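You operate a simulated robot arm through the tools that you are given. There is no shell and no other tool.

The job below is to be done with a simulated robot arm. You get a single attempt, and the scene is never put back.

JOB
Take the small grey spool on the coil bench top and put it away on the left rack middle shelf. Then push the lower coil drawer shut. Then open the upper coil drawer, take the white tape roll from the wind bench shelf and leave it inside and shut the drawer again. Then put the thin orange coil on the pink paper pad. Then take the pink sponge and leave it on top of the big white bobbin. Then take the small white block and leave it on the white paper pad. Then shut the lower check drawer. Then take the thin green bobbin and leave it on the grey crate top. The order counts. Set down upright: small grey spool, thin green bobbin.
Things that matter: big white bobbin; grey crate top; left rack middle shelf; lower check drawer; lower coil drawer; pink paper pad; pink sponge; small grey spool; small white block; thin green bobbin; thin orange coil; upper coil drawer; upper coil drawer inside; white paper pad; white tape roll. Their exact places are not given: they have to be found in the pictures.

Only the result counts: the job must be done as asked and must still hold three seconds after the hand-in. Knocking over, shifting, dropping, spilling or breaking anything else fails it.

ROBOT AND FRAMES
A 7-joint arm with a two-finger gripper on a trunk, on a base that drives. Base frame: it is fixed to the floor where the robot stands at the start and does not move with it; the origin is under the middle of the robot, x ahead of it, y to its left, z up; the surface under the hand at the start is at about z = 76. Lengths are in cm, angles in degrees, forces in N, time in s.
With the tool pointing down near the work surface it reaches from about 28 to 76 cm from the robot's upright axis, wherever it stands. Its first joint turns from -143.0 to 143.0 degrees. Places, roughly: big white bobbin (15x15x11 cm) [350, 20, 80]; grey crate top [640, -470, 60]; left rack middle shelf [390, -480, 40]; lower check drawer [340, -40, 40]; lower coil drawer [60, -30, 40]; pink paper pad (20x27x2 cm) [80, -10, 80]; pink sponge (8x5x5 cm) [120, 260, 120]; small grey spool (6x6x8 cm) [60, 0, 80]; small white block (6x4x3 cm) [280, 240, 50]; thin green bobbin (8x8x8 cm) [620, 0, 80]; thin orange coil (15x15x5 cm) [-40, 230, 50]; upper coil drawer [60, -10, 60]; upper coil drawer inside [60, 0, 50]; white paper pad (15x20x2 cm) [380, 10, 80]; white tape roll (9x9x3 cm) [-60, 150, 20]. Payload 2.45 kg.
The tool frame sits at the grasp point between the pads (the TCP): z along the fingers, y along the line on which they close. The tips reach 2.6 cm beyond it. The gripper opens to 9.6 cm. The gripper's body begins 6.9 cm behind the TCP.
Orientation is told as [roll, pitch, yaw] about the base's x, y, z axes, in that order, counted from this pose: with the fingers straight down and closing along the base's y, the tool's x points along the base's -x, its y along +y and its z along -z.

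CONTROLS
- The arm moves only by the tool jog_arm. Its argument "series" is a list of rows, each an object of numbers (a shift or turn left out is 0, a gripper value left out holds the last): "dx", "dy", "dz": the shift along the tool's x, y, z in units of 30 mm (1.0 is 30 mm); "rx", "ry", "rz": the turn, a rotation vector about the tool's x, y, z in units of 4 degrees (1.0 is 4 degrees); "jaw": the opening, from 0 (shut) to 1 (fully open). In form: [{"dx": .., "dy": .., "dz": .., "rx": .., "ry": .., "rz": .., "jaw": ..}, ...]. A call has 1 to 20 rows; each row shifts and turns the commanded pose from where the row before left it, along the tool's axes as they then stand. A call with a number of a shift or a turn outside -1 to 1 is refused whole. A row lasts 0.2 s, in which the tool goes at most 5 cm and 8.6 degrees; a call with a longer step from one row to the next is refused whole, and so is a gripper value outside its range. A pose out of reach is approached as far as the arm can. The call stops where the force on the tool passes 40 N (or 10 N more than at its start, if that is more) or the arm is blocked; 0.2 s more then pass. The fingers move at their own pace and stop on an object; they squeeze with about 21 N. The grip force told is the motor's: it shows also when the fingers shut on nothing. Time passes only in rows, and 0.2 s behind the last, so rows that do not move let the fingers close. The reply holds the time, the measured pose of the TCP, the force on the tool along the base axes, the opening and the grip force, in the units named above and with some noise, with the torque about the TCP (base axes, N m) and any sound that the robot's microphone picked up, and new pictures: "views" is both (left out), scene, wrist or none.
- Cameras (640 x 400 px; columns grow to the right, rows downward): "scene" is now at [2.73, 15.28, 133.23]; the picture's right is [-0.36, -0.93, 0.00], its down [-0.63, 0.24, -0.74] and it looks along [0.69, -0.26, -0.68] (base axes); focal length 259 px, centre (320, 200). "wrist" rides on the gripper at [8.2, 0.3, -9.8] in the tool frame; the picture's right is [-0.04, 1.00, 0.00], its down [-0.73, -0.03, -0.68] and it looks along [-0.68, -0.03, 0.73] (tool axes); focal length 256 px, centre (320, 200).
- lift_body(by): slides the trunk up (or, below 0, down) by that many cm; the arm and the scene camera ride with it, the base frame stays. It gives what a move gives, with no picture.
- base_move(legs): drives the robot by 1 to 6 legs, each [ahead, turn to the left] in cm and degrees, along the robot's own axes; the way and the turn of a leg run together, so that a leg with both is an arc; at most 150 cm and 180 degrees a leg. The arm and the cameras ride along, it lands a little off, and it stops where it bumps. It gives what a move gives, and a new picture of the scene camera.
- turn_head(pan, tilt): turns the head with the scene camera to pan (to the left, within 155 degrees either way) and tilt (down, from -29 to 69), counted from straight ahead of the robot. It gives what a move gives, and a new picture of the scene camera.
- locate(camera, pixels): for up to 12 pixels [column, row] of the newest picture of that camera ("zoom" is the newest enlarged one), the place [x, y, z] in the base frame of the surface seen there, good to about 0.2 cm. The clock stands still meanwhile.
- zoom(camera, box): a new picture of the part [left, top, right, bottom] of that camera's present view, enlarged. The clock stands still meanwhile.
- sign_off(): hands the job in; it is judged then, once.

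Unless the task says otherwise, let go and move clear before handing in.

The tools are called as name(argument=value, ...) on one line, values as JSON. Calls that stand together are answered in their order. jog_arm: Moves the arm, as the interface text tells. Its arguments: {"type":"object","properties":{"series":{"type":"array","items":{"type":"object","properties":{"dx":{"type":"number"},"dy":{"type":"number"},"dz":{"type":"number"},"rx":{"type":"number"},"ry":{"type":"number"},"rz":{"type":"number"},"jaw":{"type":"number"}}}},"views":{"type":"string","enum":["both","scene","wrist","none"]}},"required":["series"]} The other tools are called the same way: lift_body (by) slides the trunk up or down; base_move (legs) drives the base; turn_head (pan, tilt) turns the head that bears the scene camera; locate (camera, pixels) gives the place of the surface under pixels of a picture; zoom (camera, box) takes an enlarged picture of a part of a camera's view; sign_off () hands the job in.

At the start:

```text
time_s: 0.0
tool_pos: [58.34, -3.65, 98.7]
ee_rot: [0.1, 0.0, 0.0]
force: [-0.4, -0.4, 0.5]
torque: [0.03, 0.02, 0.02]
opening: 9.59
grasp_force: 0.0
trunk travel left (down, up): [-37.5, 26.5]
robot x, y, heading: [0.21, -0.06, -0.2]
head pan, tilt: [-21.0, 42.6]
```

scene: 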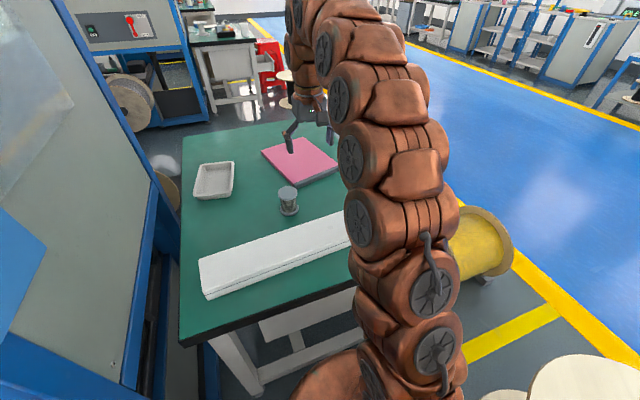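
wrist: 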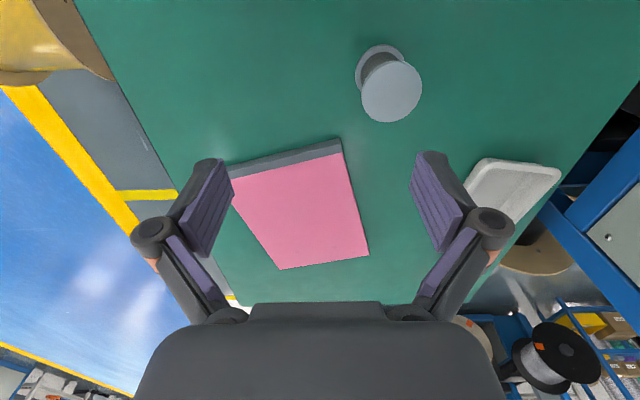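

The scene picture shows the small grey spool at about (288,200) and the pink pad at (300,160). I'll locate these first.

locate(camera="scene", pixels=[[288, 190], [288, 212], [300, 160], [214, 180], [270, 255], [185, 140], [180, 340], [355, 280], [340, 215], [205, 290], [265, 320], [310, 310]])

zoom(camera="scene", box=[160, 100, 400, 400])

locate(camera="wrist", pixels=[[390, 92], [375, 60], [300, 210], [228, 165], [340, 138], [368, 255], [278, 268], [510, 185]])

```text
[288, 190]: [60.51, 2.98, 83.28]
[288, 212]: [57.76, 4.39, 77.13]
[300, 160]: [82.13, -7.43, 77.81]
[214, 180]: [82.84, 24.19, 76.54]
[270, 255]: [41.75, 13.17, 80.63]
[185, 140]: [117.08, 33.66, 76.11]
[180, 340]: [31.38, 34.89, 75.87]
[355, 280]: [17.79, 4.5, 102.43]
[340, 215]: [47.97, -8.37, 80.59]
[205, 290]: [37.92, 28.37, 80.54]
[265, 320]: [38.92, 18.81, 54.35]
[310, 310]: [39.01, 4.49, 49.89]
```

```text
1.33 times, centred on (280, 250) of scene
```

zoom: 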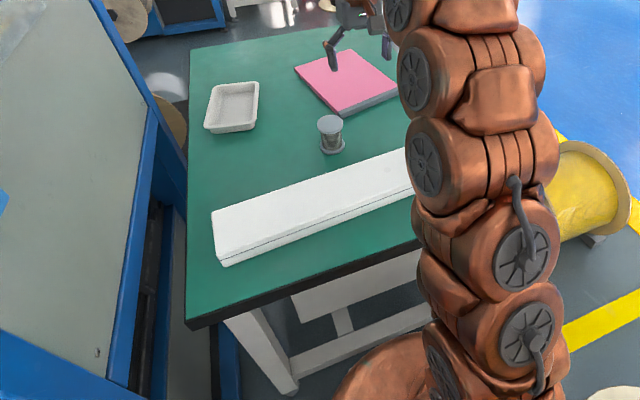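

```text
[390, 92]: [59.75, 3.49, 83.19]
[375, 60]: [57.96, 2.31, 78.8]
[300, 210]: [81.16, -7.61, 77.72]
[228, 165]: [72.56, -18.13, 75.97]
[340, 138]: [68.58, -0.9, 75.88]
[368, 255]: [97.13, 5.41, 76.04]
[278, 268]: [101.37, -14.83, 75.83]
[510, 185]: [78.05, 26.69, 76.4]
```

Spool top is at about (60, 3, 83). I'll look around with the head to find the drawers and the layout before moving.

turn_head(pan=-10, tilt=69)

turn_head(pan=-60, tilt=50)

turn_head(pan=-45, tilt=15)

turn_head(pan=0, tilt=15)

turn_head(pan=60, tilt=20)

turn_head(pan=120, tilt=30)

turn_head(pan=-120, tilt=30)

```text
time_s: 0.9
tool_pos: [58.46, -3.46, 98.71]
ee_rot: [0.1, 0.0, 0.0]
force: [0.2, -0.1, -0.2]
torque: [0.02, 0.02, -0.03]
opening: 9.62
grasp_force: 0.1
trunk travel left (down, up): [-37.5, 26.5]
robot x, y, heading: [-0.11, 0.01, 0.2]
head pan, tilt: [-10.0, 68.8]
```

scene: 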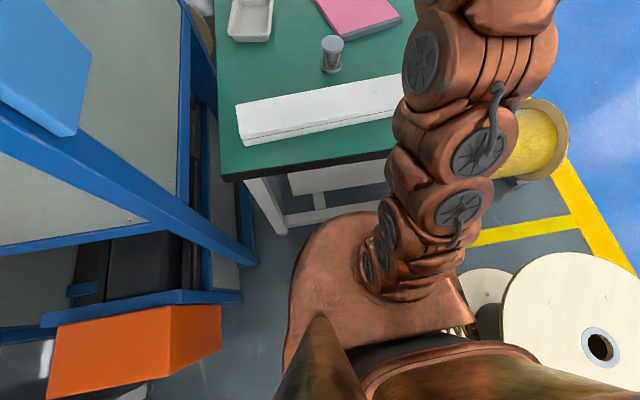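

```text
time_s: 2.1
tool_pos: [58.49, -3.54, 98.68]
ee_rot: [0.0, 0.0, -0.1]
force: [0.1, -0.4, -0.2]
torque: [0.0, 0.01, 0.04]
opening: 9.62
grasp_force: 0.0
trunk travel left (down, up): [-37.5, 26.5]
robot x, y, heading: [-0.02, -0.35, 0.1]
head pan, tilt: [-60.0, 50.0]
```

scene: 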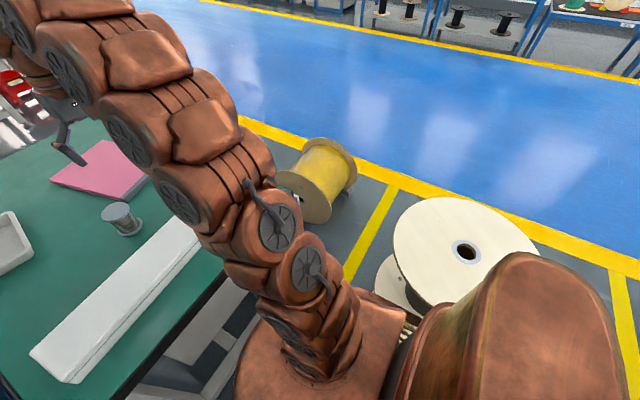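

```text
time_s: 3.1
tool_pos: [58.36, -3.44, 98.66]
ee_rot: [0.1, 0.0, 0.1]
force: [0.8, 0.0, -0.5]
torque: [0.04, 0.0, -0.01]
opening: 9.6
grasp_force: 0.0
trunk travel left (down, up): [-37.5, 26.5]
robot x, y, heading: [0.08, -0.03, 0.1]
head pan, tilt: [-45.0, 15.0]
```

scene: 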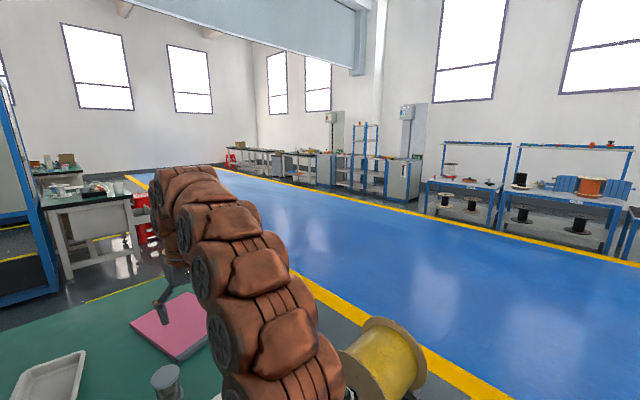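

```text
time_s: 4.2
tool_pos: [58.34, -3.58, 98.8]
ee_rot: [0.0, -0.1, 0.0]
force: [-0.1, -0.1, -0.5]
torque: [0.01, 0.02, 0.0]
opening: 9.61
grasp_force: 0.1
trunk travel left (down, up): [-37.5, 26.5]
robot x, y, heading: [0.34, -0.07, 0.1]
head pan, tilt: [0.0, 15.0]
```

scene: 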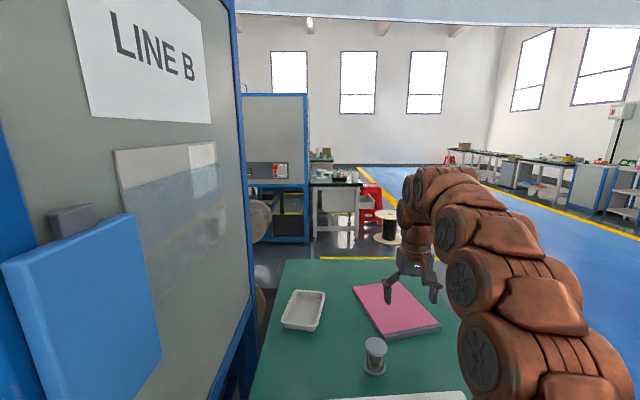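

```text
time_s: 5.5
tool_pos: [58.51, -3.71, 98.73]
ee_rot: [0.0, -0.1, -0.1]
force: [0.0, 0.3, -0.2]
torque: [0.03, 0.01, -0.01]
opening: 9.59
grasp_force: 0.0
trunk travel left (down, up): [-37.5, 26.5]
robot x, y, heading: [0.15, -0.12, 0.1]
head pan, tilt: [60.0, 20.0]
```

scene: 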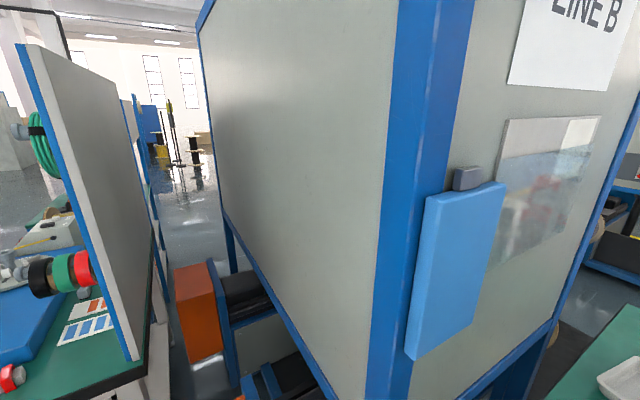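

```text
time_s: 6.8
tool_pos: [58.29, -3.58, 98.6]
ee_rot: [0.0, 0.0, 0.0]
force: [-0.9, -0.7, -0.8]
torque: [0.01, -0.01, -0.02]
opening: 9.61
grasp_force: 0.2
trunk travel left (down, up): [-37.5, 26.5]
robot x, y, heading: [0.32, -0.37, 0.1]
head pan, tilt: [120.0, 30.0]
```

scene: 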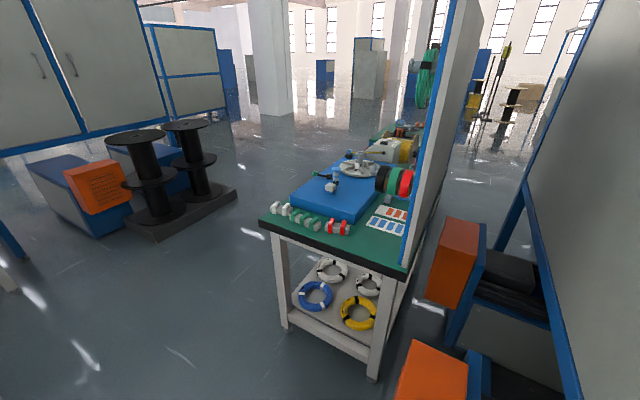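

```text
time_s: 10.2
tool_pos: [58.36, -3.46, 98.65]
ee_rot: [0.1, 0.0, 0.0]
force: [0.3, 0.3, 0.5]
torque: [-0.03, -0.01, 0.0]
opening: 9.61
grasp_force: 0.0
trunk travel left (down, up): [-37.5, 26.5]
robot x, y, heading: [-0.01, 0.01, -0.1]
head pan, tilt: [-120.0, 30.0]
```

scene: 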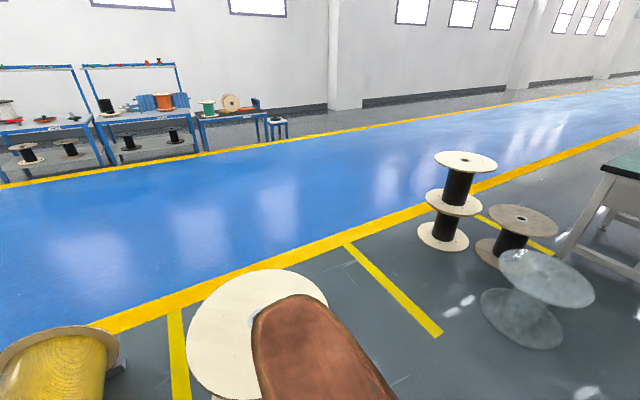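

Bench drawers aren't clear yet from here. I'll look at the racks across the aisle, zooming in, before choosing how to grasp the spool.

turn_head(pan=-50, tilt=10)

zoom(camera="scene", box=[270, 110, 430, 220])

zoom(camera="scene", box=[390, 110, 640, 266])

```text
time_s: 11.6
tool_pos: [58.44, -3.55, 98.76]
ee_rot: [0.0, -0.1, -0.1]
force: [-0.2, 0.2, -0.1]
torque: [-0.01, 0.0, 0.01]
opening: 9.6
grasp_force: 0.0
trunk travel left (down, up): [-37.5, 26.5]
robot x, y, heading: [-0.13, -0.04, 0.2]
head pan, tilt: [-50.0, 10.0]
```

scene: 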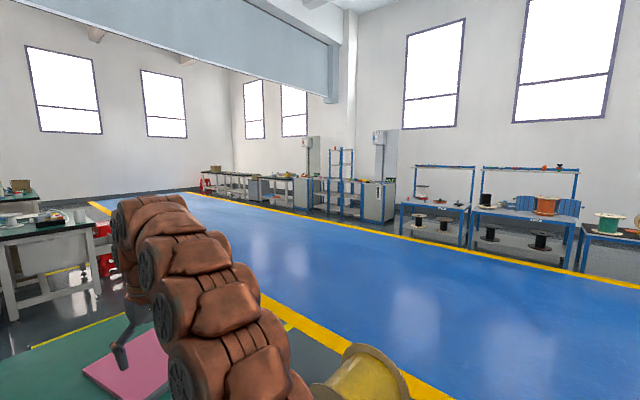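

```text
3.64 times, centred on (350, 165) of scene
```

zoom: 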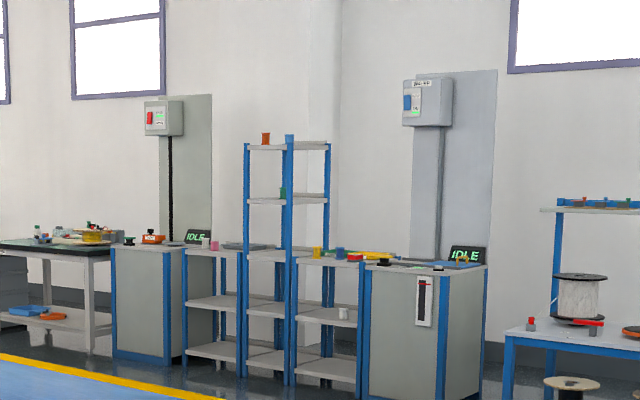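

```text
2.56 times, centred on (515, 188) of scene
```

zoom: 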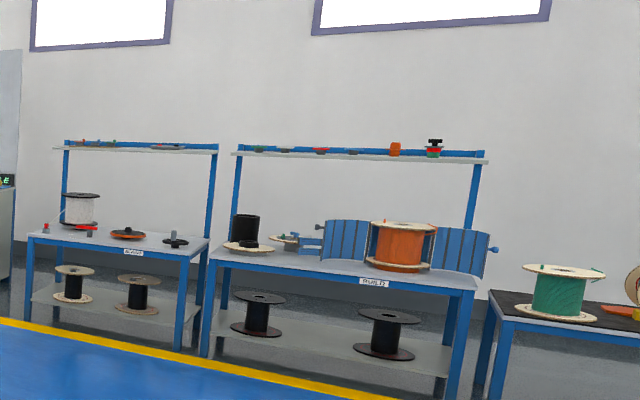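

Two low shelving racks appear in the zoom at (212,302) and (325,315). I'll locate points on them.

zoom(camera="scene", box=[270, 110, 430, 220])

locate(camera="zoom", pixels=[[212, 302], [212, 350], [212, 250], [265, 310], [325, 318], [330, 266], [330, 370], [343, 314], [215, 245], [275, 358], [420, 330], [145, 300]])

```text
3.64 times, centred on (350, 165) of scene
```

zoom: 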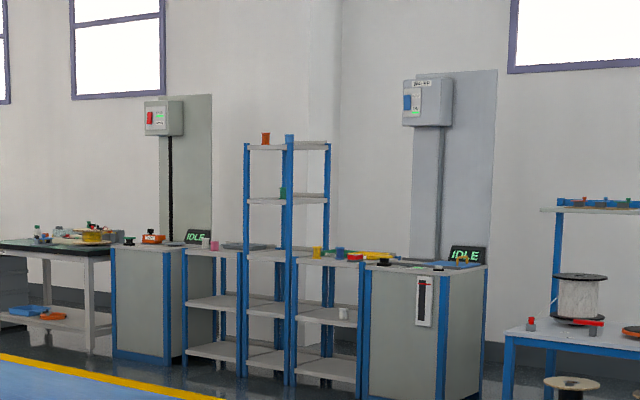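

```text
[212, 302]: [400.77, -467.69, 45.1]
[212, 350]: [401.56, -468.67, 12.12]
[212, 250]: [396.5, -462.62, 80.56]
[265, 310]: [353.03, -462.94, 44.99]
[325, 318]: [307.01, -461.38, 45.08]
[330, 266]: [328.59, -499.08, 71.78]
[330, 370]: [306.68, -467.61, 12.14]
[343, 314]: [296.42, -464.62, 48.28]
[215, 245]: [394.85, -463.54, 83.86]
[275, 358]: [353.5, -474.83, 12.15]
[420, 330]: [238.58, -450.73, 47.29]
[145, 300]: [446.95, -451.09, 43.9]
```

The left rack's middle shelf is at z≈45 near (398,-467) with about 35 cm of clearance, so I'll need a forward-tilted grasp. Let me zoom in on the spool's shape.

zoom(camera="wrist", box=[330, 30, 450, 140])

turn_head(pan=-5, tilt=50)

zoom(camera="scene", box=[280, 100, 440, 220])

```text
3.64 times, centred on (390, 85) of wrist
```

zoom: 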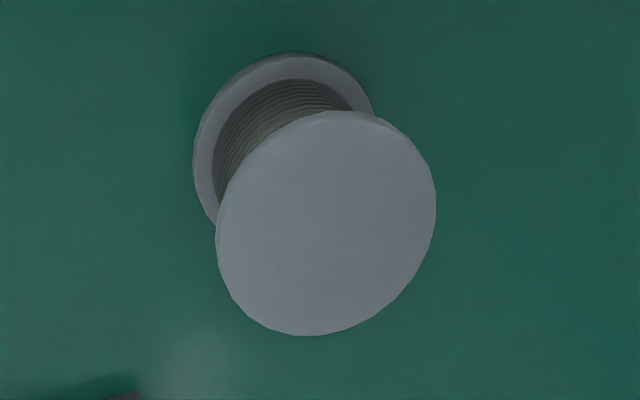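

```text
time_s: 12.7
tool_pos: [58.32, -3.56, 98.79]
ee_rot: [0.0, 0.0, 0.0]
force: [0.4, -0.5, -0.7]
torque: [-0.04, 0.04, 0.02]
opening: 9.62
grasp_force: 0.1
trunk travel left (down, up): [-37.5, 26.5]
robot x, y, heading: [-0.24, 0.0, -0.0]
head pan, tilt: [-5.0, 50.0]
```

scene: 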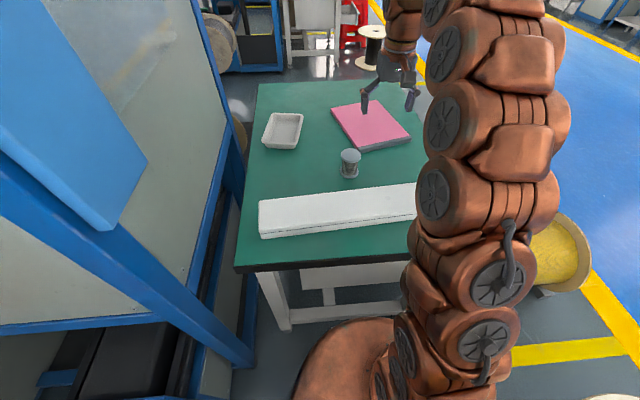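

```text
3.33 times, centred on (360, 160) of scene
```

zoom: 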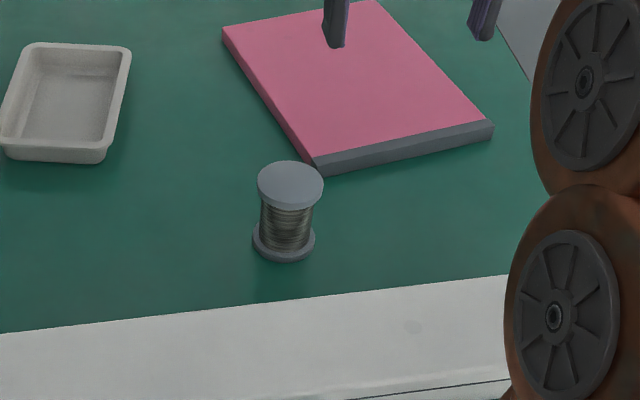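

The spool has a wound body narrower than its flanges, so a 60°-tilted grip on the body works. I'll locate the flange edges precisely.

locate(camera="zoom", pixels=[[260, 186], [320, 188], [291, 165], [291, 206], [290, 186], [285, 228], [262, 225], [310, 225], [285, 258], [255, 240], [313, 242]])

locate(camera="wrist", pixels=[[391, 64], [391, 120], [363, 92], [420, 92], [391, 91]])

```text
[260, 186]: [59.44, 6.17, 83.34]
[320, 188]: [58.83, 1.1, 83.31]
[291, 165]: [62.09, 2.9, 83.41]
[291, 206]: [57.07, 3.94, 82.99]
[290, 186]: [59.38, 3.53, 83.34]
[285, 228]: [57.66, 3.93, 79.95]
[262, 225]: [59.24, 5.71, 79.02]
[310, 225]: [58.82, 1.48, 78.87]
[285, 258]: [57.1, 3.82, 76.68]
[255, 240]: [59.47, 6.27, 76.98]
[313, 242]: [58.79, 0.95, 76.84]
```

```text
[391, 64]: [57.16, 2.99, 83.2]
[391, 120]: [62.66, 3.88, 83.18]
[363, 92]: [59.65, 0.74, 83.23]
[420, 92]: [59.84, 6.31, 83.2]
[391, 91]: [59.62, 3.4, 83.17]
```

The spool axis is at (59.8, 3.45), from z 75.9 to 83.3. I'll flip the tool 180° about its axis, so the wrist camera ends up on top when tilted, and check the arm follows.

jog_arm(series=[{"rz": 1}, {"rz": 1}, {"rz": 1}, {"rz": 1}, {"rz": 1}, {"rz": 1}, {"rz": 1}, {"rz": 1}, {"rz": 1}, {"rz": 1}, {"rz": 1}, {"rz": 1}, {"rz": 1}, {"rz": 1}, {"rz": 1}, {"rz": 1}, {"rz": 1}, {"rz": 1}, {"rz": 1}, {"rz": 1}], views="none")

jog_arm(series=[{"rz": 1}, {"rz": 1}, {"rz": 1}, {"rz": 1}, {"rz": 1}, {"rz": 1}, {"rz": 1}, {"rz": 1}, {"rz": 1}, {"rz": 1}, {"rz": 1}, {"rz": 1}, {"rz": 1}, {"rz": 1}, {"rz": 1}, {"rz": 1}, {"rz": 1}, {"rz": 1}, {"rz": 1}, {"rz": 1}], views="both")

```text
time_s: 16.9
tool_pos: [58.45, -3.58, 98.58]
ee_rot: [0.0, 0.1, -80.1]
force: [0.3, -0.4, 0.8]
torque: [0.02, -0.02, 0.0]
opening: 9.61
grasp_force: 0.0
trunk travel left (down, up): [-37.5, 26.5]
robot x, y, heading: [-0.1, -0.18, 0.2]
head pan, tilt: [-5.0, 50.0]
```

```text
time_s: 21.1
tool_pos: [58.43, -3.54, 98.7]
ee_rot: [0.0, 0.0, -160.2]
force: [0.1, 0.6, -0.1]
torque: [0.02, 0.01, 0.02]
opening: 9.61
grasp_force: 0.1
trunk travel left (down, up): [-37.5, 26.5]
robot x, y, heading: [0.22, -0.17, 0.2]
head pan, tilt: [-5.0, 50.0]
```

scene: 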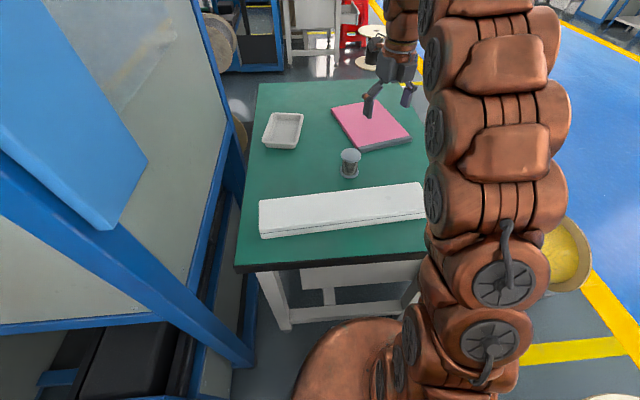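
wrist: 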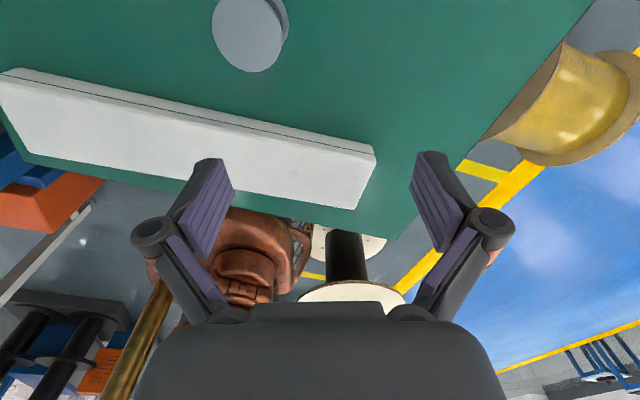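

The flip works. I'll finish the 180° and tilt the tool 60° forward.

jog_arm(series=[{"rz": 1}, {"rz": 1}, {"rz": 1}, {"rz": 1}, {"rz": 0.95}, {"ry": 1}, {"ry": 1}, {"ry": 1}, {"ry": 1}, {"ry": 1}, {"ry": 1}, {"ry": 1}, {"ry": 1}, {"ry": 1}, {"ry": 1}, {"ry": 1}, {"ry": 1}, {"ry": 1}, {"ry": 1}, {"ry": 1}])

```text
time_s: 25.3
tool_pos: [57.99, -3.25, 97.74]
ee_rot: [0.1, 60.0, -179.6]
force: [-0.2, 0.1, -0.2]
torque: [-0.01, 0.0, 0.0]
opening: 9.6
grasp_force: 0.2
out of reach, approached as far as the arm can: row 5
trunk travel left (down, up): [-37.5, 26.5]
robot x, y, heading: [0.04, 0.1, -0.0]
head pan, tilt: [-5.0, 50.0]
```

scene: 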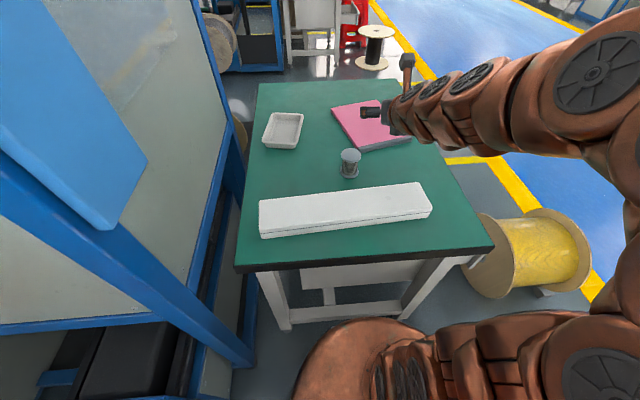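
wrist: 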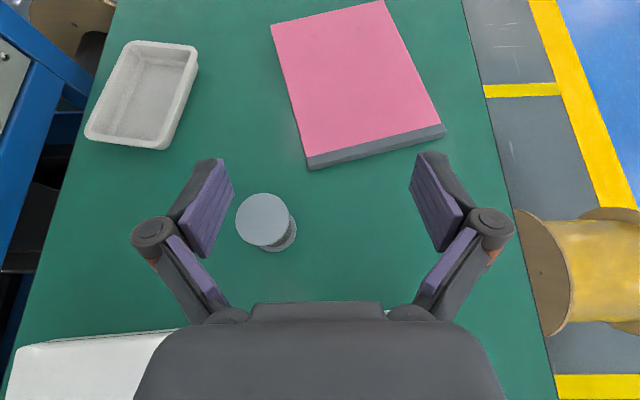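

The tilted pose was reached and the spool is visible at (265,222) in the wrist view. Moving to a pre-grasp point 14 cm back along the tool axis.

jog_arm(series=[{"dz": -1}, {"dx": -0.99, "dy": -0.446, "dz": 0}, {"dx": -0.99, "dy": -0.446}, {"dx": -0.99, "dy": -0.446}, {"dx": -0.99, "dy": -0.446}, {"dx": -0.99, "dy": -0.446, "dz": -0.1}, {}])

```text
time_s: 26.9
tool_pos: [53.56, 0.19, 94.97]
ee_rot: [0.2, 59.9, -179.7]
force: [-0.2, 0.2, 0.4]
torque: [-0.02, -0.02, -0.02]
opening: 9.61
grasp_force: 0.0
out of reach, approached as far as the arm can: row 3, 4, 5, 6
trunk travel left (down, up): [-37.5, 26.5]
robot x, y, heading: [-0.07, 0.06, -0.0]
head pan, tilt: [-5.0, 50.0]
```

scene: 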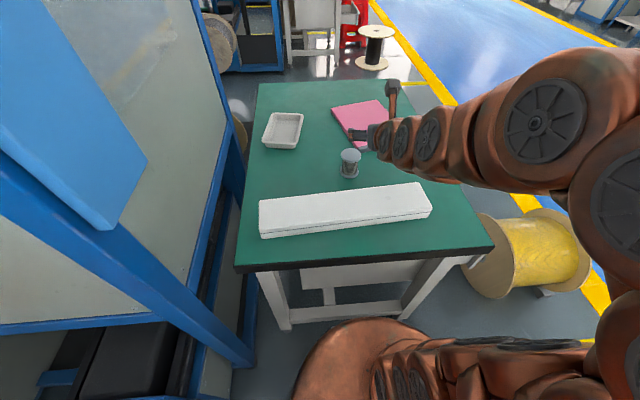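
wrist: 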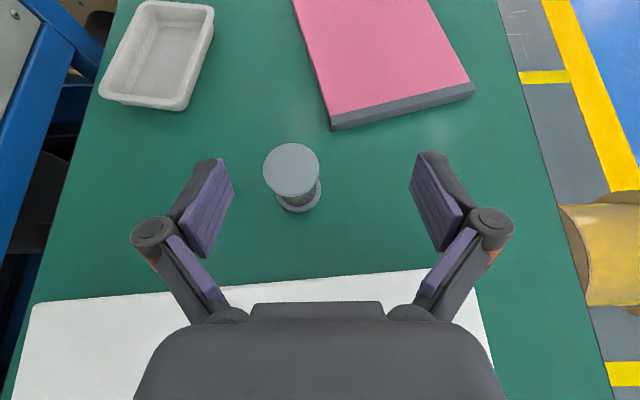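

The tilted pose is too close to the trunk here (out of reach). I need to back the base a bit, so I'll check the space behind first.

turn_head(pan=155, tilt=45)

turn_head(pan=-155, tilt=45)

turn_head(pan=-100, tilt=55)

```text
time_s: 29.4
tool_pos: [53.65, 0.16, 95.12]
ee_rot: [0.0, 59.9, -179.8]
force: [0.9, -0.6, -0.3]
torque: [0.02, -0.02, 0.0]
opening: 9.6
grasp_force: 0.1
trunk travel left (down, up): [-37.5, 26.5]
robot x, y, heading: [0.07, 0.27, -0.2]
head pan, tilt: [154.7, 45.0]
```

scene: 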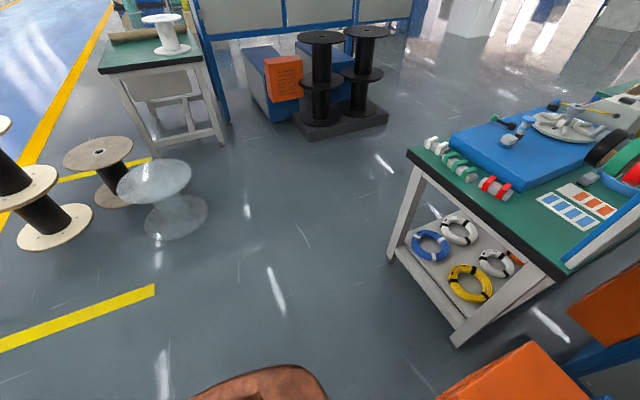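

```text
time_s: 33.6
tool_pos: [53.5, 0.07, 95.09]
ee_rot: [0.0, 59.9, -179.8]
force: [-0.2, -0.8, -0.3]
torque: [-0.01, 0.03, 0.03]
opening: 9.6
grasp_force: 0.1
trunk travel left (down, up): [-37.5, 26.5]
robot x, y, heading: [-0.06, 0.05, -0.3]
head pan, tilt: [-154.7, 45.0]
```

scene: 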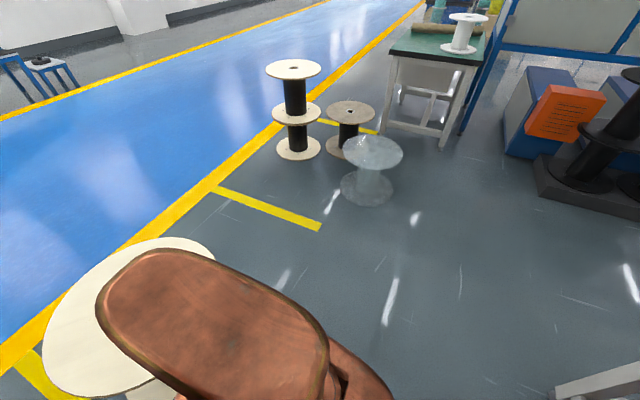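

```text
time_s: 34.8
tool_pos: [53.57, 0.09, 95.03]
ee_rot: [0.1, 59.9, -179.9]
force: [-0.1, -0.1, 0.3]
torque: [0.0, -0.03, 0.03]
opening: 9.58
grasp_force: 0.0
trunk travel left (down, up): [-37.5, 26.5]
robot x, y, heading: [0.29, -0.17, -0.0]
head pan, tilt: [-100.0, 55.0]
```

scene: 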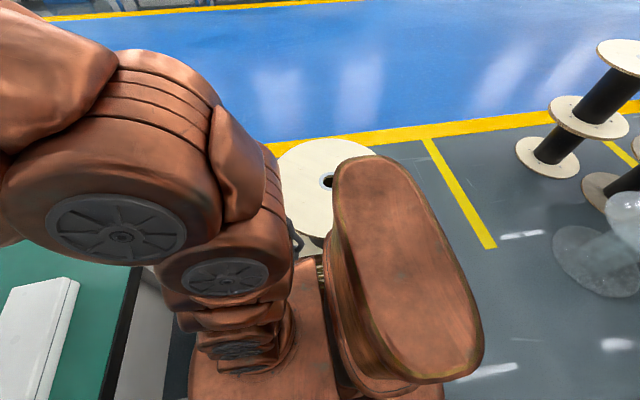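

Behind the robot is open floor; the big cream spool stands to the right. I'll check its position before driving.

locate(camera="scene", pixels=[[300, 150], [300, 225], [350, 147], [285, 190], [460, 200], [600, 250], [555, 150], [230, 380], [440, 370]])

turn_head(pan=-140, tilt=60)

```text
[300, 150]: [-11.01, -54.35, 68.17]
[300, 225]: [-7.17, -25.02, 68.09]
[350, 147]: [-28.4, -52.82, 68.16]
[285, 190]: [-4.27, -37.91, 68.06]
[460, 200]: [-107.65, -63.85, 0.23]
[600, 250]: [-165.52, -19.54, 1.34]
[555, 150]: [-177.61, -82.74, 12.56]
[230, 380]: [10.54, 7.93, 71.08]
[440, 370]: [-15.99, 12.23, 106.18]
```

```text
time_s: 35.9
tool_pos: [53.52, 0.16, 95.02]
ee_rot: [0.0, 59.9, -179.8]
force: [0.0, 0.0, 0.7]
torque: [0.03, 0.02, 0.0]
opening: 9.57
grasp_force: 0.1
trunk travel left (down, up): [-37.5, 26.5]
robot x, y, heading: [0.15, 0.06, -0.1]
head pan, tilt: [-140.0, 60.0]
```

scene: 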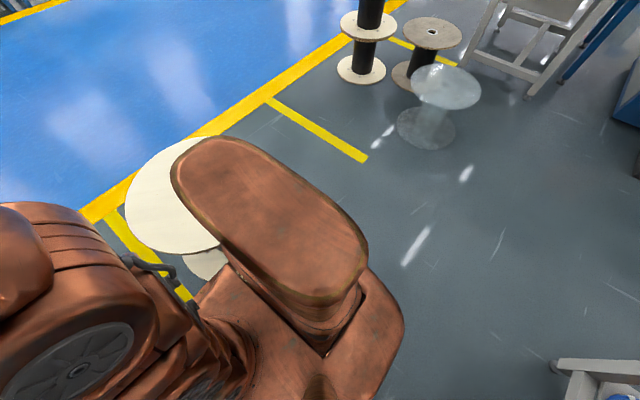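

The cream spool's top disc is close on the right side. I'll measure it against the robot's own footprint.

locate(camera="scene", pixels=[[404, 320], [390, 290], [330, 370], [215, 248], [170, 252], [127, 215], [200, 140], [175, 150], [205, 270], [190, 258], [360, 260], [180, 185]])

turn_head(pan=-60, tilt=69)

```text
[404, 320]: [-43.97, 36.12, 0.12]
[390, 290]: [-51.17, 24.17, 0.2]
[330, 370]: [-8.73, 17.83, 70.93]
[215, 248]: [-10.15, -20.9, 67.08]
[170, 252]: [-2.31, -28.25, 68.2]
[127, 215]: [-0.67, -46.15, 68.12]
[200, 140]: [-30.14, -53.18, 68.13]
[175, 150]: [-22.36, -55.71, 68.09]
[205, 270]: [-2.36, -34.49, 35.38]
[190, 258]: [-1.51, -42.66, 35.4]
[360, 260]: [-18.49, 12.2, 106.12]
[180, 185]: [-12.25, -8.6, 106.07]
```

```text
time_s: 37.4
tool_pos: [53.57, 0.09, 94.99]
ee_rot: [0.0, 59.9, -179.8]
force: [0.6, 0.7, 0.8]
torque: [-0.01, 0.02, 0.03]
opening: 9.61
grasp_force: 0.1
trunk travel left (down, up): [-37.5, 26.5]
robot x, y, heading: [-0.03, 0.18, 0.2]
head pan, tilt: [-60.0, 68.8]
```

scene: 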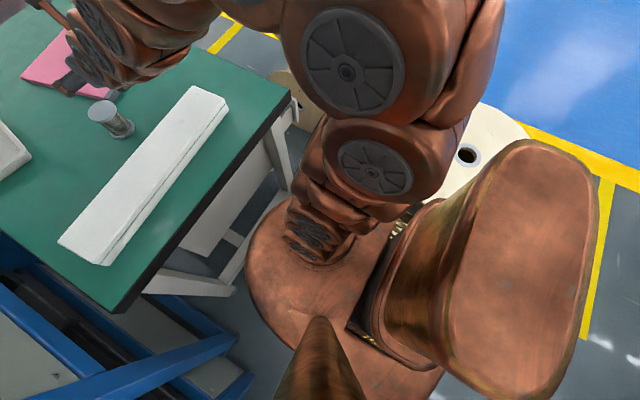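

Big spool's disc: centre ≈(-18,-38), radius ≈19, z 68. I'll measure the robot's own deck outline.

locate(camera="scene", pixels=[[249, 265], [262, 310], [290, 345], [285, 215], [388, 228], [355, 255], [440, 380], [400, 380], [470, 155], [500, 130], [420, 205], [345, 300]])

turn_head(pan=150, tilt=69)

turn_head(pan=90, tilt=69)

```text
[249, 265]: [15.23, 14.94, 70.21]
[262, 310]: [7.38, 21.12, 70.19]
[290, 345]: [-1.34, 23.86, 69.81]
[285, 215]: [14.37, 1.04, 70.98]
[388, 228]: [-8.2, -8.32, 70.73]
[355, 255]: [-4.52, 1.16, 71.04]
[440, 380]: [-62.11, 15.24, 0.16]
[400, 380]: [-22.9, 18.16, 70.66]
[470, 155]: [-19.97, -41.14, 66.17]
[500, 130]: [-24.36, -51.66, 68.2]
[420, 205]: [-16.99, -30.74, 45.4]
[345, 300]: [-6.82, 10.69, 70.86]
```

```text
time_s: 40.5
tool_pos: [53.47, 0.14, 95.04]
ee_rot: [-0.1, 59.9, -179.7]
force: [0.2, -0.4, 0.8]
torque: [-0.01, -0.02, -0.01]
opening: 9.61
grasp_force: 0.0
trunk travel left (down, up): [-37.5, 26.5]
robot x, y, heading: [-0.02, 0.02, -0.2]
head pan, tilt: [150.0, 68.8]
```

scene: 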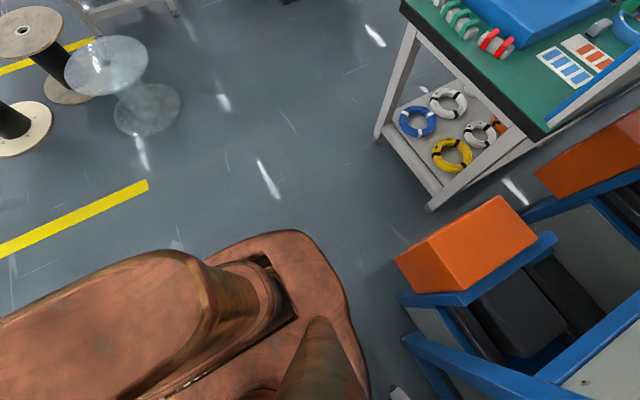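

```text
time_s: 41.8
tool_pos: [53.58, 0.18, 95.06]
ee_rot: [0.0, 60.0, -179.8]
force: [0.5, -0.8, -1.4]
torque: [0.0, 0.01, 0.0]
opening: 9.61
grasp_force: 0.1
trunk travel left (down, up): [-37.5, 26.5]
robot x, y, heading: [-0.05, 0.05, -0.1]
head pan, tilt: [90.0, 68.8]
```

scene: 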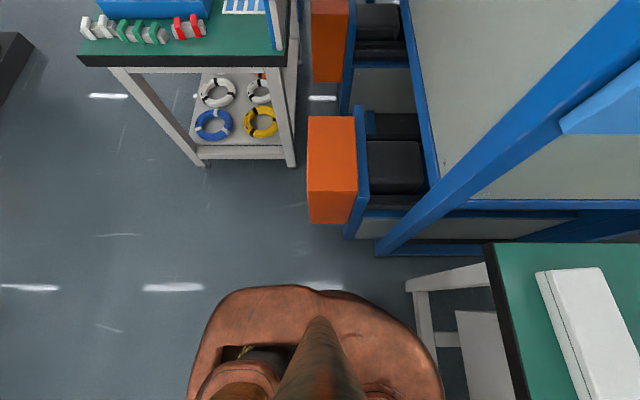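

I need the clearance between the deck's right edge and that disc; looking there again.

turn_head(pan=-130, tilt=69)

zoom(camera="scene", box=[80, 80, 400, 280])

```text
time_s: 44.9
tool_pos: [53.57, 0.14, 95.04]
ee_rot: [0.0, 59.9, -179.8]
force: [0.5, -0.5, -0.5]
torque: [-0.05, 0.01, 0.01]
opening: 9.6
grasp_force: 0.0
trunk travel left (down, up): [-37.5, 26.5]
robot x, y, heading: [0.33, -0.21, -0.2]
head pan, tilt: [-130.0, 68.8]
```

scene: 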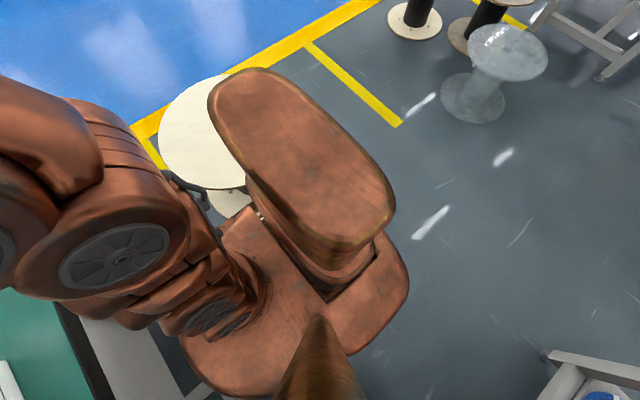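

```text
2.00 times, centred on (240, 180) of scene
```

zoom: 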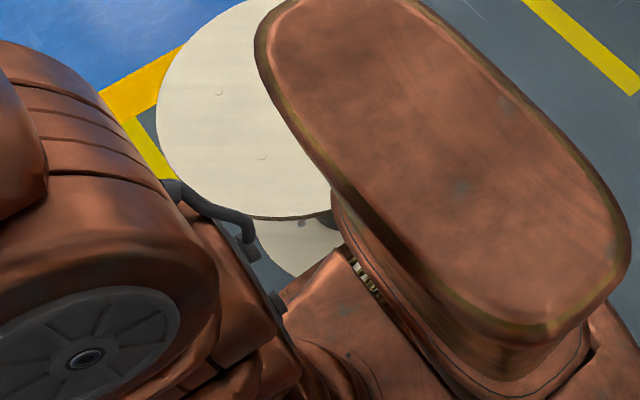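

locate(camera="zoom", pixels=[[300, 212], [260, 215], [328, 190], [345, 250], [320, 270], [295, 290], [290, 275], [265, 245], [320, 250], [160, 130], [335, 222], [310, 240]])

locate(camera="scene", pixels=[[405, 285], [395, 250], [380, 235], [350, 350], [190, 365], [300, 250]])

```text
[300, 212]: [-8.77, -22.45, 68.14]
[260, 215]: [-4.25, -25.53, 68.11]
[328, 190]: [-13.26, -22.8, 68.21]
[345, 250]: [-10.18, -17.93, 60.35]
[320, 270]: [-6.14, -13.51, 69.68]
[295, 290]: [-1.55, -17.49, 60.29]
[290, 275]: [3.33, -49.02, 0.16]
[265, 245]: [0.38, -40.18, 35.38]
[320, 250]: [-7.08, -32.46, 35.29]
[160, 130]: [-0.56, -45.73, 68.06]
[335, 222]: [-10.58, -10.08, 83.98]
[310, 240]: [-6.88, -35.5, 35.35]
```

```text
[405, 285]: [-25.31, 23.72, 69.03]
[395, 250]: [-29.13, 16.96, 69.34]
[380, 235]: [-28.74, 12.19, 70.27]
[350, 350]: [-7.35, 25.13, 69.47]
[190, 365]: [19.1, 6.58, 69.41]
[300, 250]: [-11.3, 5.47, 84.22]
```

The deck's right side (y≈-18) and the disc (nearest y≈-19) are parallel to my travel, so a straight drive is safe but turning here isn't. Backing straight 20 cm.

base_move(legs=[[-20, 0]])

```text
time_s: 45.7
tool_pos: [52.28, 0.07, 95.1]
ee_rot: [0.1, 60.0, -179.7]
force: [0.1, -0.1, 0.1]
torque: [0.01, 0.0, 0.02]
opening: 9.6
grasp_force: 0.0
trunk travel left (down, up): [-37.5, 26.5]
robot x, y, heading: [-1.19, 0.2, 0.1]
head pan, tilt: [-130.0, 68.8]
stopped in leg 1: the robot was blocked; the commanded pose is now the measured one
```

scene: 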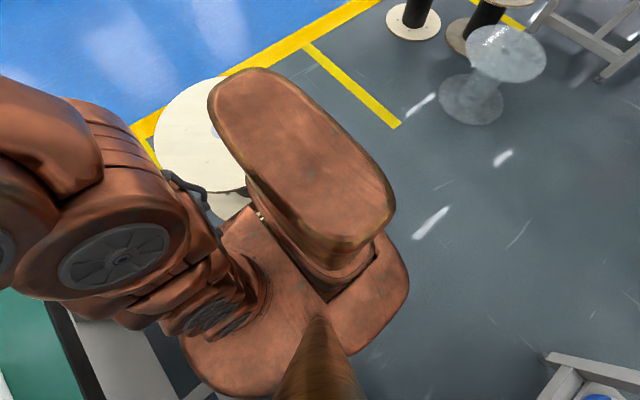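

The robot was blocked after 1.2 cm. I must check whether the spool moved and what is being touched.

zoom(camera="scene", box=[80, 80, 400, 280])

locate(camera="zoom", pixels=[[160, 130], [155, 130], [260, 215], [260, 217], [300, 213], [328, 192], [175, 60], [230, 20]])

turn_head(pan=-90, tilt=60)

turn_head(pan=155, tilt=69)

```text
2.00 times, centred on (240, 180) of scene
```

zoom: 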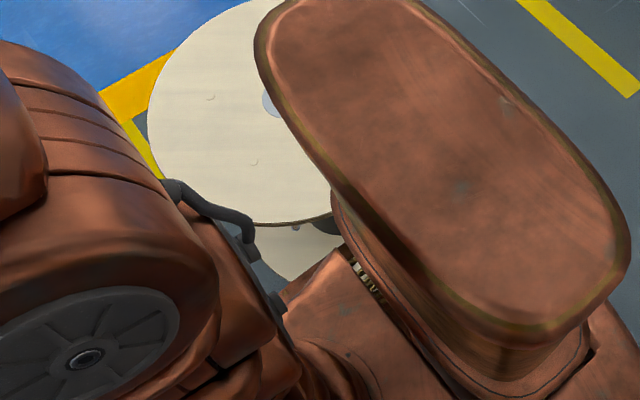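

```text
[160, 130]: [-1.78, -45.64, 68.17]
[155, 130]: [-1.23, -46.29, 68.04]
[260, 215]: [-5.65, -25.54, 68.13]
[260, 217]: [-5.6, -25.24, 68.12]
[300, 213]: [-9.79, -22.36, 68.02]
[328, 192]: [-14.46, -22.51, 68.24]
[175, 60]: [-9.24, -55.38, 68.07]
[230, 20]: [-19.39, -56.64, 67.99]
```

```text
time_s: 46.8
tool_pos: [52.29, 0.11, 95.07]
ee_rot: [-0.1, 59.9, -179.8]
force: [0.7, -1.0, -0.1]
torque: [0.01, 0.01, -0.02]
opening: 9.6
grasp_force: 0.0
trunk travel left (down, up): [-37.5, 26.5]
robot x, y, heading: [-1.58, 0.15, 0.1]
head pan, tilt: [-90.0, 60.0]
```

scene: 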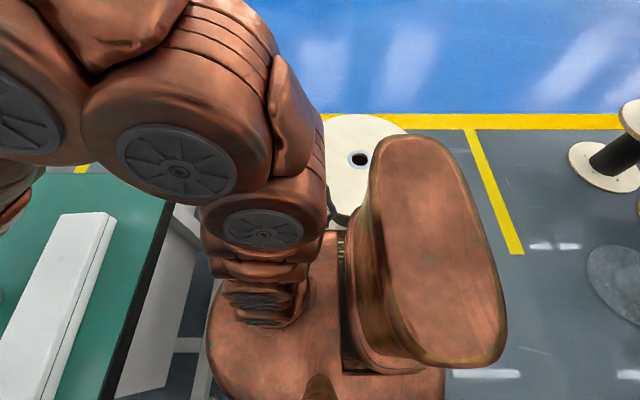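

```text
time_s: 50.2
tool_pos: [52.19, 0.2, 95.1]
ee_rot: [0.0, 59.9, -179.7]
force: [-0.2, 0.0, -0.2]
torque: [0.0, 0.0, -0.04]
opening: 9.59
grasp_force: 0.1
trunk travel left (down, up): [-37.5, 26.5]
robot x, y, heading: [-1.37, 0.05, 0.1]
head pan, tilt: [154.7, 68.8]
```

scene: 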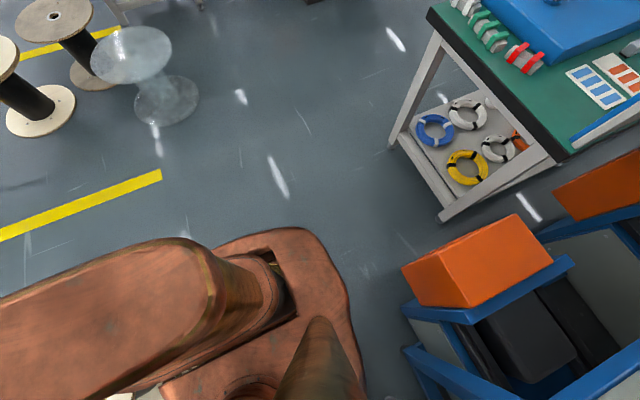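

The disc did not shift. I'll inspect what touched it, likely an arm link or the chassis side, near (335,210) in the right-side view.

turn_head(pan=-100, tilt=66)

zoom(camera="scene", box=[180, 60, 420, 210])

locate(camera="zoom", pixels=[[320, 300], [330, 330], [340, 360], [360, 380], [300, 280], [280, 240], [380, 340], [400, 360], [300, 200], [260, 150], [340, 300], [400, 300]])

```text
time_s: 53.8
tool_pos: [52.19, 0.21, 95.14]
ee_rot: [0.0, 59.8, -179.8]
force: [0.6, -0.2, -0.4]
torque: [-0.02, 0.02, -0.02]
opening: 9.59
grasp_force: 0.0
trunk travel left (down, up): [-37.5, 26.5]
robot x, y, heading: [-0.82, 0.05, -0.1]
head pan, tilt: [-100.0, 66.0]
```

scene: 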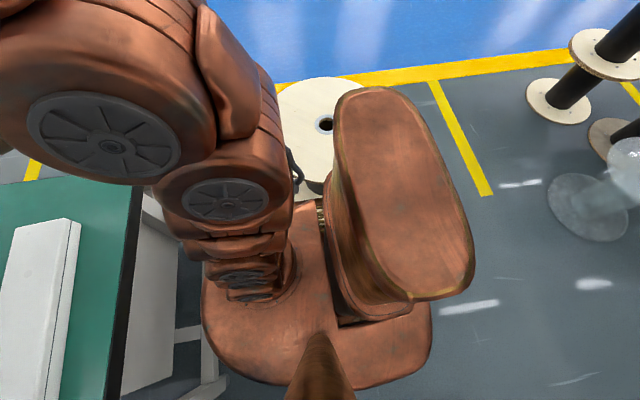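

```text
2.67 times, centred on (300, 135) of scene
```

zoom: 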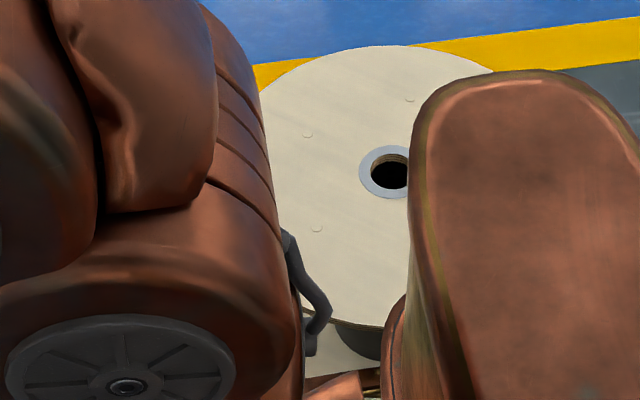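

```text
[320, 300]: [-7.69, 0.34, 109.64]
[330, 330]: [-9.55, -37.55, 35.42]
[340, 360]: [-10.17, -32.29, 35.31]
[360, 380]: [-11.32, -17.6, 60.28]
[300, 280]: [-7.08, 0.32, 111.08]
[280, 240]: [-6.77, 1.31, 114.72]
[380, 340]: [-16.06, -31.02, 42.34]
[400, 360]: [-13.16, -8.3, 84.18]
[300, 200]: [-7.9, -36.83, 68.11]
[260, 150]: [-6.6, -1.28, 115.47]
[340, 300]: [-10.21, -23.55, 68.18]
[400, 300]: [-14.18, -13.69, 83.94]
```

The arm is far above that disc, so something else blocked. I'll check left and rear clearances.

turn_head(pan=110, tilt=69)

locate(camera="scene", pixels=[[300, 230], [350, 240], [280, 280], [200, 300], [420, 300], [330, 262], [260, 262], [180, 340]])

turn_head(pan=-155, tilt=69)

```text
time_s: 56.9
tool_pos: [52.16, 0.08, 94.94]
ee_rot: [-0.1, 60.0, -179.8]
force: [-0.5, 0.2, -0.4]
torque: [-0.01, 0.0, 0.02]
opening: 9.6
grasp_force: 0.0
trunk travel left (down, up): [-37.5, 26.5]
robot x, y, heading: [-1.54, 0.07, -0.1]
head pan, tilt: [110.0, 68.8]
```

scene: 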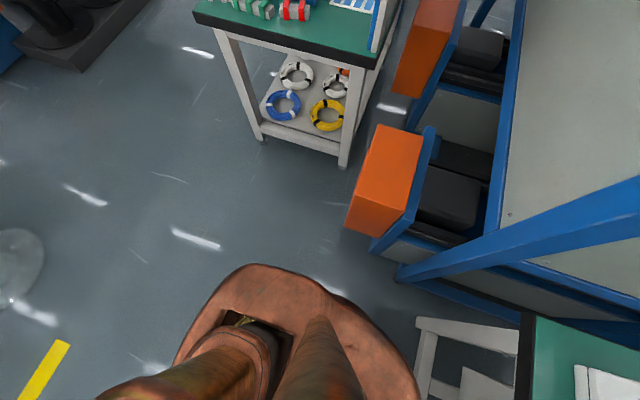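

```text
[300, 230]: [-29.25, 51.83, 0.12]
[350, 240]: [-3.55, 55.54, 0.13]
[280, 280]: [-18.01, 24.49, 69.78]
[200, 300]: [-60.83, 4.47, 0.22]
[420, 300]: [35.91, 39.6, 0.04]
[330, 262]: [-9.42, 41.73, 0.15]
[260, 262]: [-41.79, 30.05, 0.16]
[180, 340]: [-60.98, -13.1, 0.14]
```

```text
time_s: 60.5
tool_pos: [52.17, -0.01, 94.99]
ee_rot: [0.0, 59.8, -179.8]
force: [-0.2, -0.4, 0.3]
torque: [0.03, 0.0, 0.01]
opening: 9.6
grasp_force: 0.1
trunk travel left (down, up): [-37.5, 26.5]
robot x, y, heading: [-1.45, -0.16, 0.2]
head pan, tilt: [-154.7, 68.8]
```

scene: 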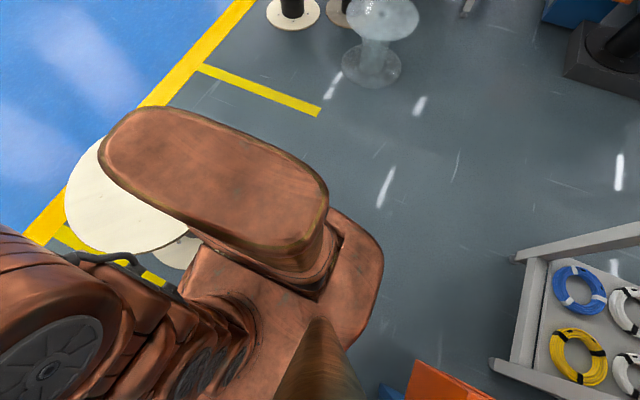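

Only the chassis side against the spool's lower flange can be what blocked. Turning right (rear swings left, away from it) then backing diagonally should free the robot; I'll first move 1 cm forward and turn 20° right.

base_move(legs=[[1.2, 0], [0, -8]])

```text
time_s: 61.9
tool_pos: [52.9, -7.16, 94.99]
ee_rot: [0.0, 59.8, 172.3]
force: [0.0, -0.2, 0.2]
torque: [-0.01, 0.02, -0.02]
opening: 9.58
grasp_force: 0.1
trunk travel left (down, up): [-37.5, 26.5]
robot x, y, heading: [0.02, -0.03, -8.0]
head pan, tilt: [-154.7, 68.8]
```

scene: 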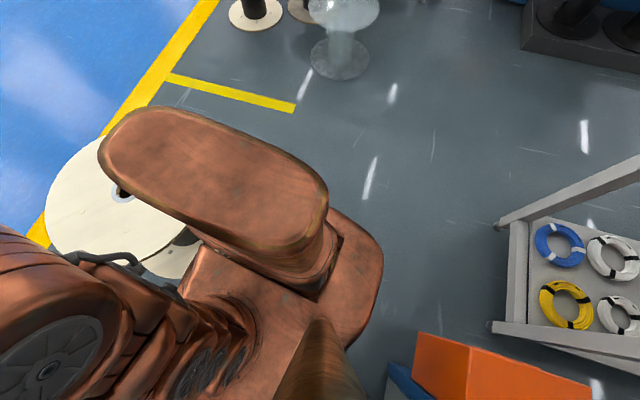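

That worked without blocking. Turning further right to about -20°.

base_move(legs=[[0, -12]])

base_move(legs=[[-10, 0]])

```text
time_s: 63.1
tool_pos: [50.24, -17.95, 95.05]
ee_rot: [0.0, 59.9, 160.4]
force: [-0.5, 0.1, -0.5]
torque: [0.0, 0.01, 0.02]
opening: 9.56
grasp_force: 0.0
trunk travel left (down, up): [-37.5, 26.5]
robot x, y, heading: [-0.24, 0.2, -20.0]
head pan, tilt: [-154.7, 68.8]
```

scene: 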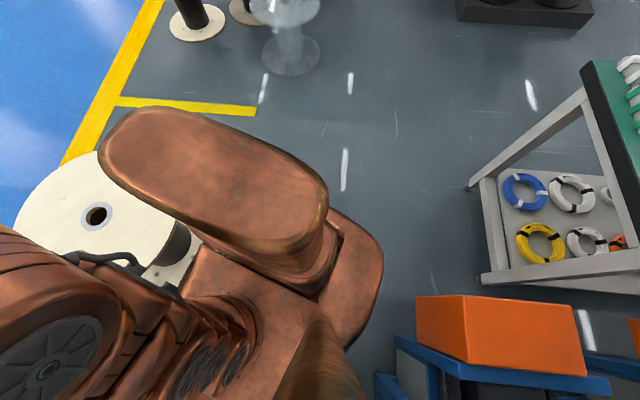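

```text
time_s: 64.2
tool_pos: [40.68, -14.45, 95.14]
ee_rot: [0.0, 59.9, 160.3]
force: [0.1, -0.5, 0.6]
torque: [0.0, -0.03, -0.01]
opening: 9.6
grasp_force: 0.0
trunk travel left (down, up): [-37.5, 26.5]
robot x, y, heading: [-9.75, 3.64, -20.1]
head pan, tilt: [-154.7, 68.8]
```

scene: 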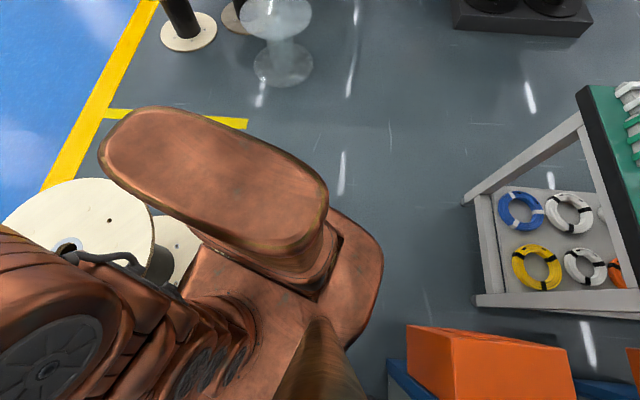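

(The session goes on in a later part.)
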